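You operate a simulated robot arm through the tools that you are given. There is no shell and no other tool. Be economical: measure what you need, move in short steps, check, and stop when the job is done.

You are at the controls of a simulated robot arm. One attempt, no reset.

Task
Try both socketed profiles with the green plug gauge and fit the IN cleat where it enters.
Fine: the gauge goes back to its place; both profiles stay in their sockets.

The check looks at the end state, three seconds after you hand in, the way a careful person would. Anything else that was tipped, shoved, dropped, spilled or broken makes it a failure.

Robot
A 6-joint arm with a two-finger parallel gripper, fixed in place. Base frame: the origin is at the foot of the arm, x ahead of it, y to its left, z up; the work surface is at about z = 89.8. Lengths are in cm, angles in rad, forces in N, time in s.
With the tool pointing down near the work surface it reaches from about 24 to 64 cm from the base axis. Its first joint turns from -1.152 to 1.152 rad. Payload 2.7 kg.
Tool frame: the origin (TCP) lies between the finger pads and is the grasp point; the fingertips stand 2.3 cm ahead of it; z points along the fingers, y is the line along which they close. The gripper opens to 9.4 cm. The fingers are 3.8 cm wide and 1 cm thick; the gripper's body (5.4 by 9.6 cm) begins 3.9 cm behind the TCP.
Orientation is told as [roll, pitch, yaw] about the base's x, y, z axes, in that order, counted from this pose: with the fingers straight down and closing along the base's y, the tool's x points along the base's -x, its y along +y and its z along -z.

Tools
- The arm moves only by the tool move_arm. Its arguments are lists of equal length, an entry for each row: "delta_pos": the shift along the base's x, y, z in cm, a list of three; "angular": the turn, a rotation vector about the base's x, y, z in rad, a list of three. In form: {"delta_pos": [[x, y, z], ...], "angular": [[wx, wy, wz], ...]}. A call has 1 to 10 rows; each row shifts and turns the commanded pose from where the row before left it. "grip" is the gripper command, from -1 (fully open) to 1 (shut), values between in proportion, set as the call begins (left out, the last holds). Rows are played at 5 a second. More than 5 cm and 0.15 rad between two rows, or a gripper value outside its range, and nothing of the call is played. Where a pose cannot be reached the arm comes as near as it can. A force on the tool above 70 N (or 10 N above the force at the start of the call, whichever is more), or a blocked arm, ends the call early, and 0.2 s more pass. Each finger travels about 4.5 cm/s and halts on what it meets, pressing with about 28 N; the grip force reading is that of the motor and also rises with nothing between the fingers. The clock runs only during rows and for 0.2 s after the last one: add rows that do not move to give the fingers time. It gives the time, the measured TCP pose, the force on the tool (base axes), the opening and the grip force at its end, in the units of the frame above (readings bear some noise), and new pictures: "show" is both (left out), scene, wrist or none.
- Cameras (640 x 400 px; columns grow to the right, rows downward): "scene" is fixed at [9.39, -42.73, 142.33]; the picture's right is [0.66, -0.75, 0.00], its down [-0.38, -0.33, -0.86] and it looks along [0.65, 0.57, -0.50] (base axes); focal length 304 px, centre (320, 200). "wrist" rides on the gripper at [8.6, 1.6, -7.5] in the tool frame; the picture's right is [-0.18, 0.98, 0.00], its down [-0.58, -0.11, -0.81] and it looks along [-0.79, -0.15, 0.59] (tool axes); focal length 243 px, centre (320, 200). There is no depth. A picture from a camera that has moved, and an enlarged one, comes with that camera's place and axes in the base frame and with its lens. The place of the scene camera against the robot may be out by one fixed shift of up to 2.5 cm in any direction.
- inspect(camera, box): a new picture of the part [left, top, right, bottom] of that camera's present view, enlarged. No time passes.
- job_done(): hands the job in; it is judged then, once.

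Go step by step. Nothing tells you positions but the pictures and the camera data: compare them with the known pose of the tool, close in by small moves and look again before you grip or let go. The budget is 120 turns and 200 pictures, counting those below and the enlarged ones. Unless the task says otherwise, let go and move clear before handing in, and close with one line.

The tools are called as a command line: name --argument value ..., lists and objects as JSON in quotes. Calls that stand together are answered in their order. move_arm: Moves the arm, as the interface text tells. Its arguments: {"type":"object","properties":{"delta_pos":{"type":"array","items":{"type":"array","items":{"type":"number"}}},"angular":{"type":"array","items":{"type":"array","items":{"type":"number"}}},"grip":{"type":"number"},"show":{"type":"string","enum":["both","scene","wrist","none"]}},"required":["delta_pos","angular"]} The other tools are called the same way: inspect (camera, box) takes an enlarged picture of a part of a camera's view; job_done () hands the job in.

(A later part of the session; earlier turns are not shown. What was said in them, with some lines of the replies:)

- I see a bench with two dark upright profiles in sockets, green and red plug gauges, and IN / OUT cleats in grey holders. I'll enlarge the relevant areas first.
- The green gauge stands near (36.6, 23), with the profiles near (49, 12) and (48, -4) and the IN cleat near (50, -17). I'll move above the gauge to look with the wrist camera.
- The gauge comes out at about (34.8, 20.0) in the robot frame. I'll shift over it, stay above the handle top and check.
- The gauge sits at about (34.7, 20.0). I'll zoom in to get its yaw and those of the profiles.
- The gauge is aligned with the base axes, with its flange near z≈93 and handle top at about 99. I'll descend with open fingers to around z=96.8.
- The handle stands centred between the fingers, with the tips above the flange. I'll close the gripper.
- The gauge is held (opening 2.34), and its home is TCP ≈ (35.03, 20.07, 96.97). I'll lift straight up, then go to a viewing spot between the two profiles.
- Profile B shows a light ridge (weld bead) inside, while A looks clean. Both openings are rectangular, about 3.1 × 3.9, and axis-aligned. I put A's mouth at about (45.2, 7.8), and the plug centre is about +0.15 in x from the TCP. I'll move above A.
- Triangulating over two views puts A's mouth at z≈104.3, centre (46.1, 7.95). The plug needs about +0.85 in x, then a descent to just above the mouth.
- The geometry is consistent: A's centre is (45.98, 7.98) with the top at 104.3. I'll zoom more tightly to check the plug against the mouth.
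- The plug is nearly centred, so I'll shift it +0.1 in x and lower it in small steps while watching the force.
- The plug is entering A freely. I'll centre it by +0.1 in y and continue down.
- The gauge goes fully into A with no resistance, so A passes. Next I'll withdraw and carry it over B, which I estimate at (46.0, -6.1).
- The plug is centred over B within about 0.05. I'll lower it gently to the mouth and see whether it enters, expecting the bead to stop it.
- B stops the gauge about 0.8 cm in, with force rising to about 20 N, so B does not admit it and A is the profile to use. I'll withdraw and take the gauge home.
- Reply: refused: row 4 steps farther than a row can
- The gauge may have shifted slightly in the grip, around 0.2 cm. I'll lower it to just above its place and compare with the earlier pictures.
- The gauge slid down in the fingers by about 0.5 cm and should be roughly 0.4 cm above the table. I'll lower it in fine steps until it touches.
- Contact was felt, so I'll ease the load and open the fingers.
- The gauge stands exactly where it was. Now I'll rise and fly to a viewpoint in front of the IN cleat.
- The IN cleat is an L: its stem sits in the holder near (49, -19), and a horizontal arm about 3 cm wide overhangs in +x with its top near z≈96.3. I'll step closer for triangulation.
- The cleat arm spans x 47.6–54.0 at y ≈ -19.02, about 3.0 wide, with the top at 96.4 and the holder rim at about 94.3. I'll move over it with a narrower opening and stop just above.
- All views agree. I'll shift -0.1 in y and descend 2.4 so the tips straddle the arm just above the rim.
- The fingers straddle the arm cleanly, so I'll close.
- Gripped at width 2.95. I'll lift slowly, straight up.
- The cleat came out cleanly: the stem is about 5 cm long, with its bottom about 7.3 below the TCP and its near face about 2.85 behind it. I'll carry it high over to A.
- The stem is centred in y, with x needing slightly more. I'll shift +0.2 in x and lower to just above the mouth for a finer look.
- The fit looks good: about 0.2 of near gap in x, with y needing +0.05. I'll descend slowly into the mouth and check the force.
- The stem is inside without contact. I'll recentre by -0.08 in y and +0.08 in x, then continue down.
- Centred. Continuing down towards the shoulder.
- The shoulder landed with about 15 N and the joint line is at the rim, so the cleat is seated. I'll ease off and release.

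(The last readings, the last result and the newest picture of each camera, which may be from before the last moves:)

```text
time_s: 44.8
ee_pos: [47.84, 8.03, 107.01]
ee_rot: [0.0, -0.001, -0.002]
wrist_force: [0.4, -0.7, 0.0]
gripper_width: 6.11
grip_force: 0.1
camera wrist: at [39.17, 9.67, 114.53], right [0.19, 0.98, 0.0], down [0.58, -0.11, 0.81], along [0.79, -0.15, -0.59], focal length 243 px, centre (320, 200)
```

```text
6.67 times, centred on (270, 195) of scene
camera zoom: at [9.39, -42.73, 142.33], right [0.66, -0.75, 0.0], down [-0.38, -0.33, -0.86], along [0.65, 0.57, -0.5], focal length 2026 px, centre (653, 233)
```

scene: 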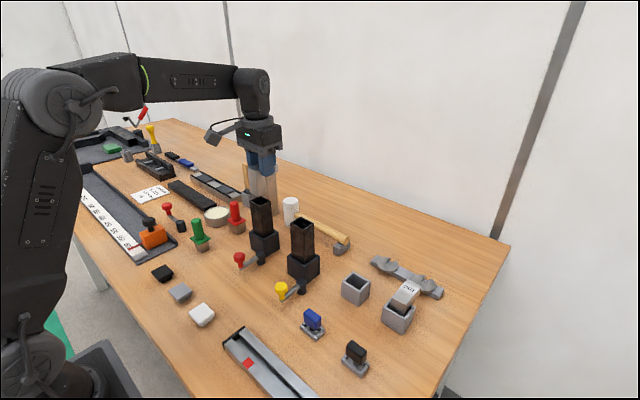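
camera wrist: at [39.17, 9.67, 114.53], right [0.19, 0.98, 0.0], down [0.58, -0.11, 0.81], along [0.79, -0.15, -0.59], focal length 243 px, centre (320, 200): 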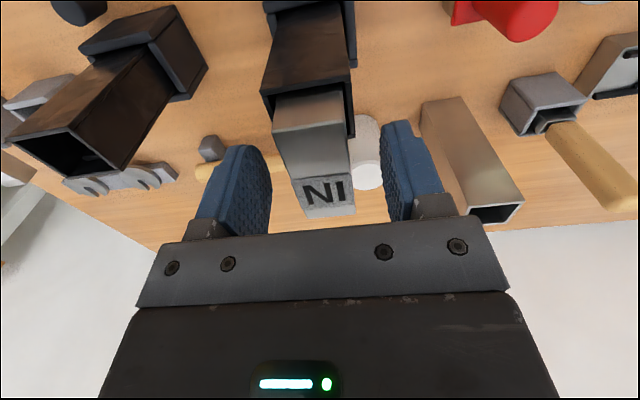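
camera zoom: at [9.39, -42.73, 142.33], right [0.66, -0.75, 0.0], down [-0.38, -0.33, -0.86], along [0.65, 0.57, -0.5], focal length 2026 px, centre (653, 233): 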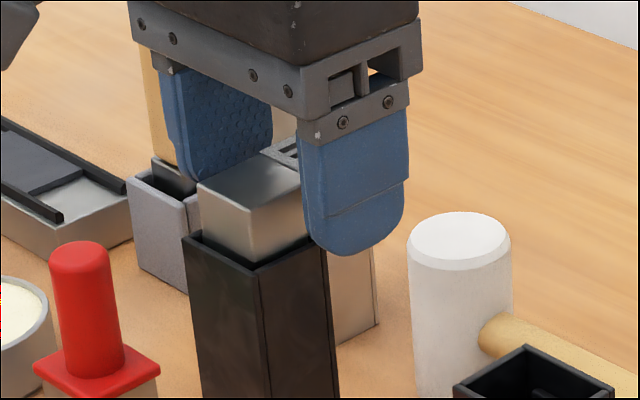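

Released, and the cleat stays put. I'll rise straight up and then check everything.

move_arm --delta_pos '[[0, 0, 1], [0, 0, 3], [0, 0, 4], [0, 0, 4], [-4.5, 0, 1], [-4.5, 0, 0], [0, 0, 0]]' --angular '[[0, 0, 0], [0, 0, 0], [0, 0, 0], [0, 0, 0], [0, 0, 0], [0, 0, 0], [0, 0, 0]]'

inspect --camera "scene" --box '[140, 160, 350, 310]'

inspect --camera "scene" --box '[235, 165, 305, 265]'

inspect --camera "wrist" --box '[240, 20, 400, 140]'

```text
time_s: 46.4
ee_pos: [38.88, 7.82, 119.9]
ee_rot: [0.001, -0.002, -0.001]
wrist_force: [0.5, 0.3, 0.2]
gripper_width: 6.13
grip_force: 0.1
camera wrist: at [30.18, 9.5, 127.47], right [0.19, 0.98, 0.0], down [0.58, -0.11, 0.81], along [0.79, -0.15, -0.59], focal length 243 px, centre (320, 200)
```

scene: 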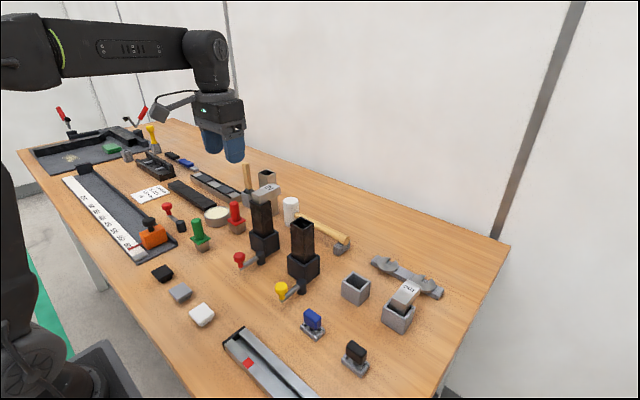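
wrist: 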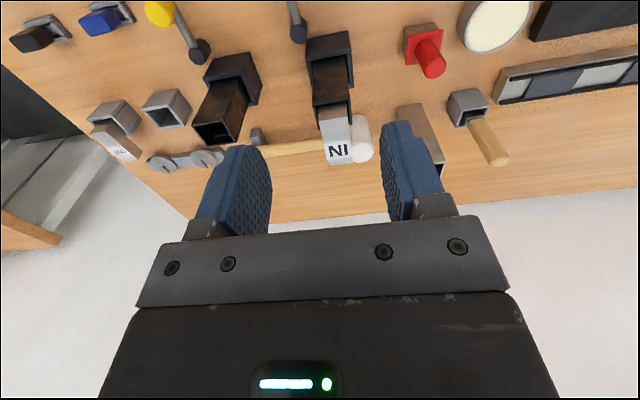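

```text
2.67 times, centred on (245, 235) of scene
camera zoom: at [9.38, -42.73, 142.33], right [0.66, -0.75, 0.0], down [-0.38, -0.33, -0.86], along [0.65, 0.57, -0.5], focal length 811 px, centre (520, 107)
```

zoom: 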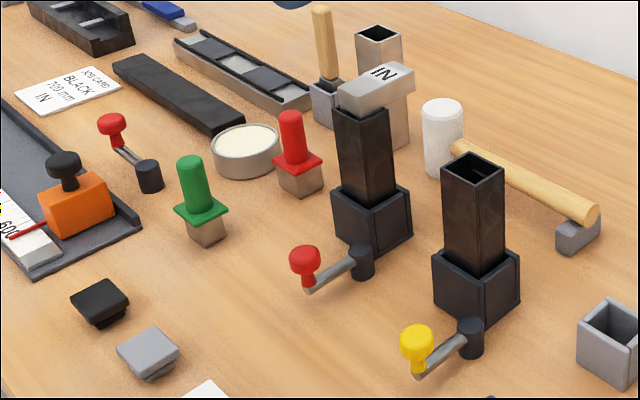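

```text
4.00 times, centred on (270, 215) of scene
camera zoom: at [9.38, -42.73, 142.33], right [0.66, -0.75, 0.0], down [-0.38, -0.33, -0.86], along [0.65, 0.57, -0.5], focal length 1216 px, centre (520, 140)
```

zoom: 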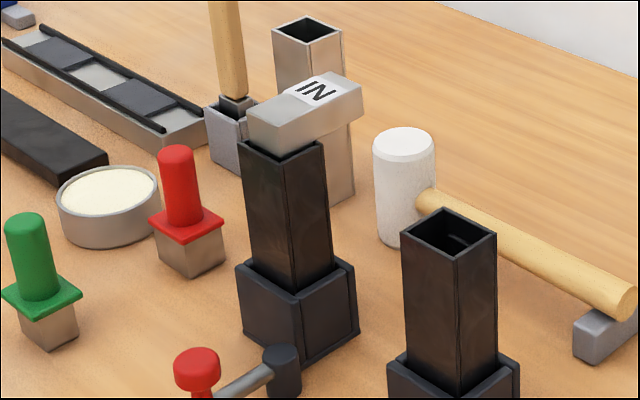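

```text
3.33 times, centred on (320, 80) of wrist
camera zoom: at [30.18, 9.5, 127.47], right [0.19, 0.98, 0.0], down [0.58, -0.11, 0.81], along [0.79, -0.15, -0.59], focal length 809 px, centre (320, 600)
```

zoom: 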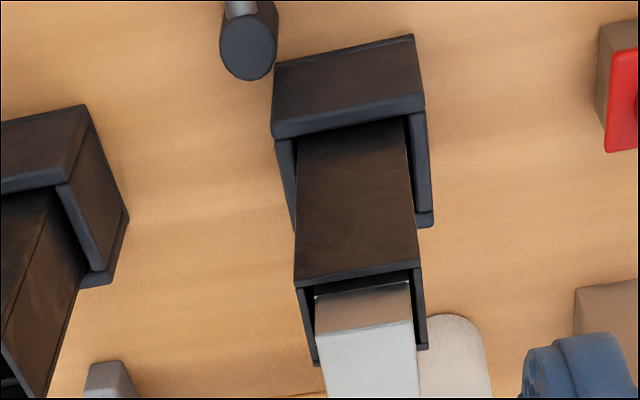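

The IN cleat is seated level in profile A, the gauge is back where it stood, and both profiles are still in their sockets. The arm is clear, so I'm handing in.

job_done

```text
The job is handed in.
```

The green gauge entered the red-lever profile (A) freely and was stopped about 0.8 cm into the yellow-lever profile (B), where a bead shows inside. The IN cleat is now fitted in the red-lever profile, the gauge is back in its place, and both profiles are still in their sockets.
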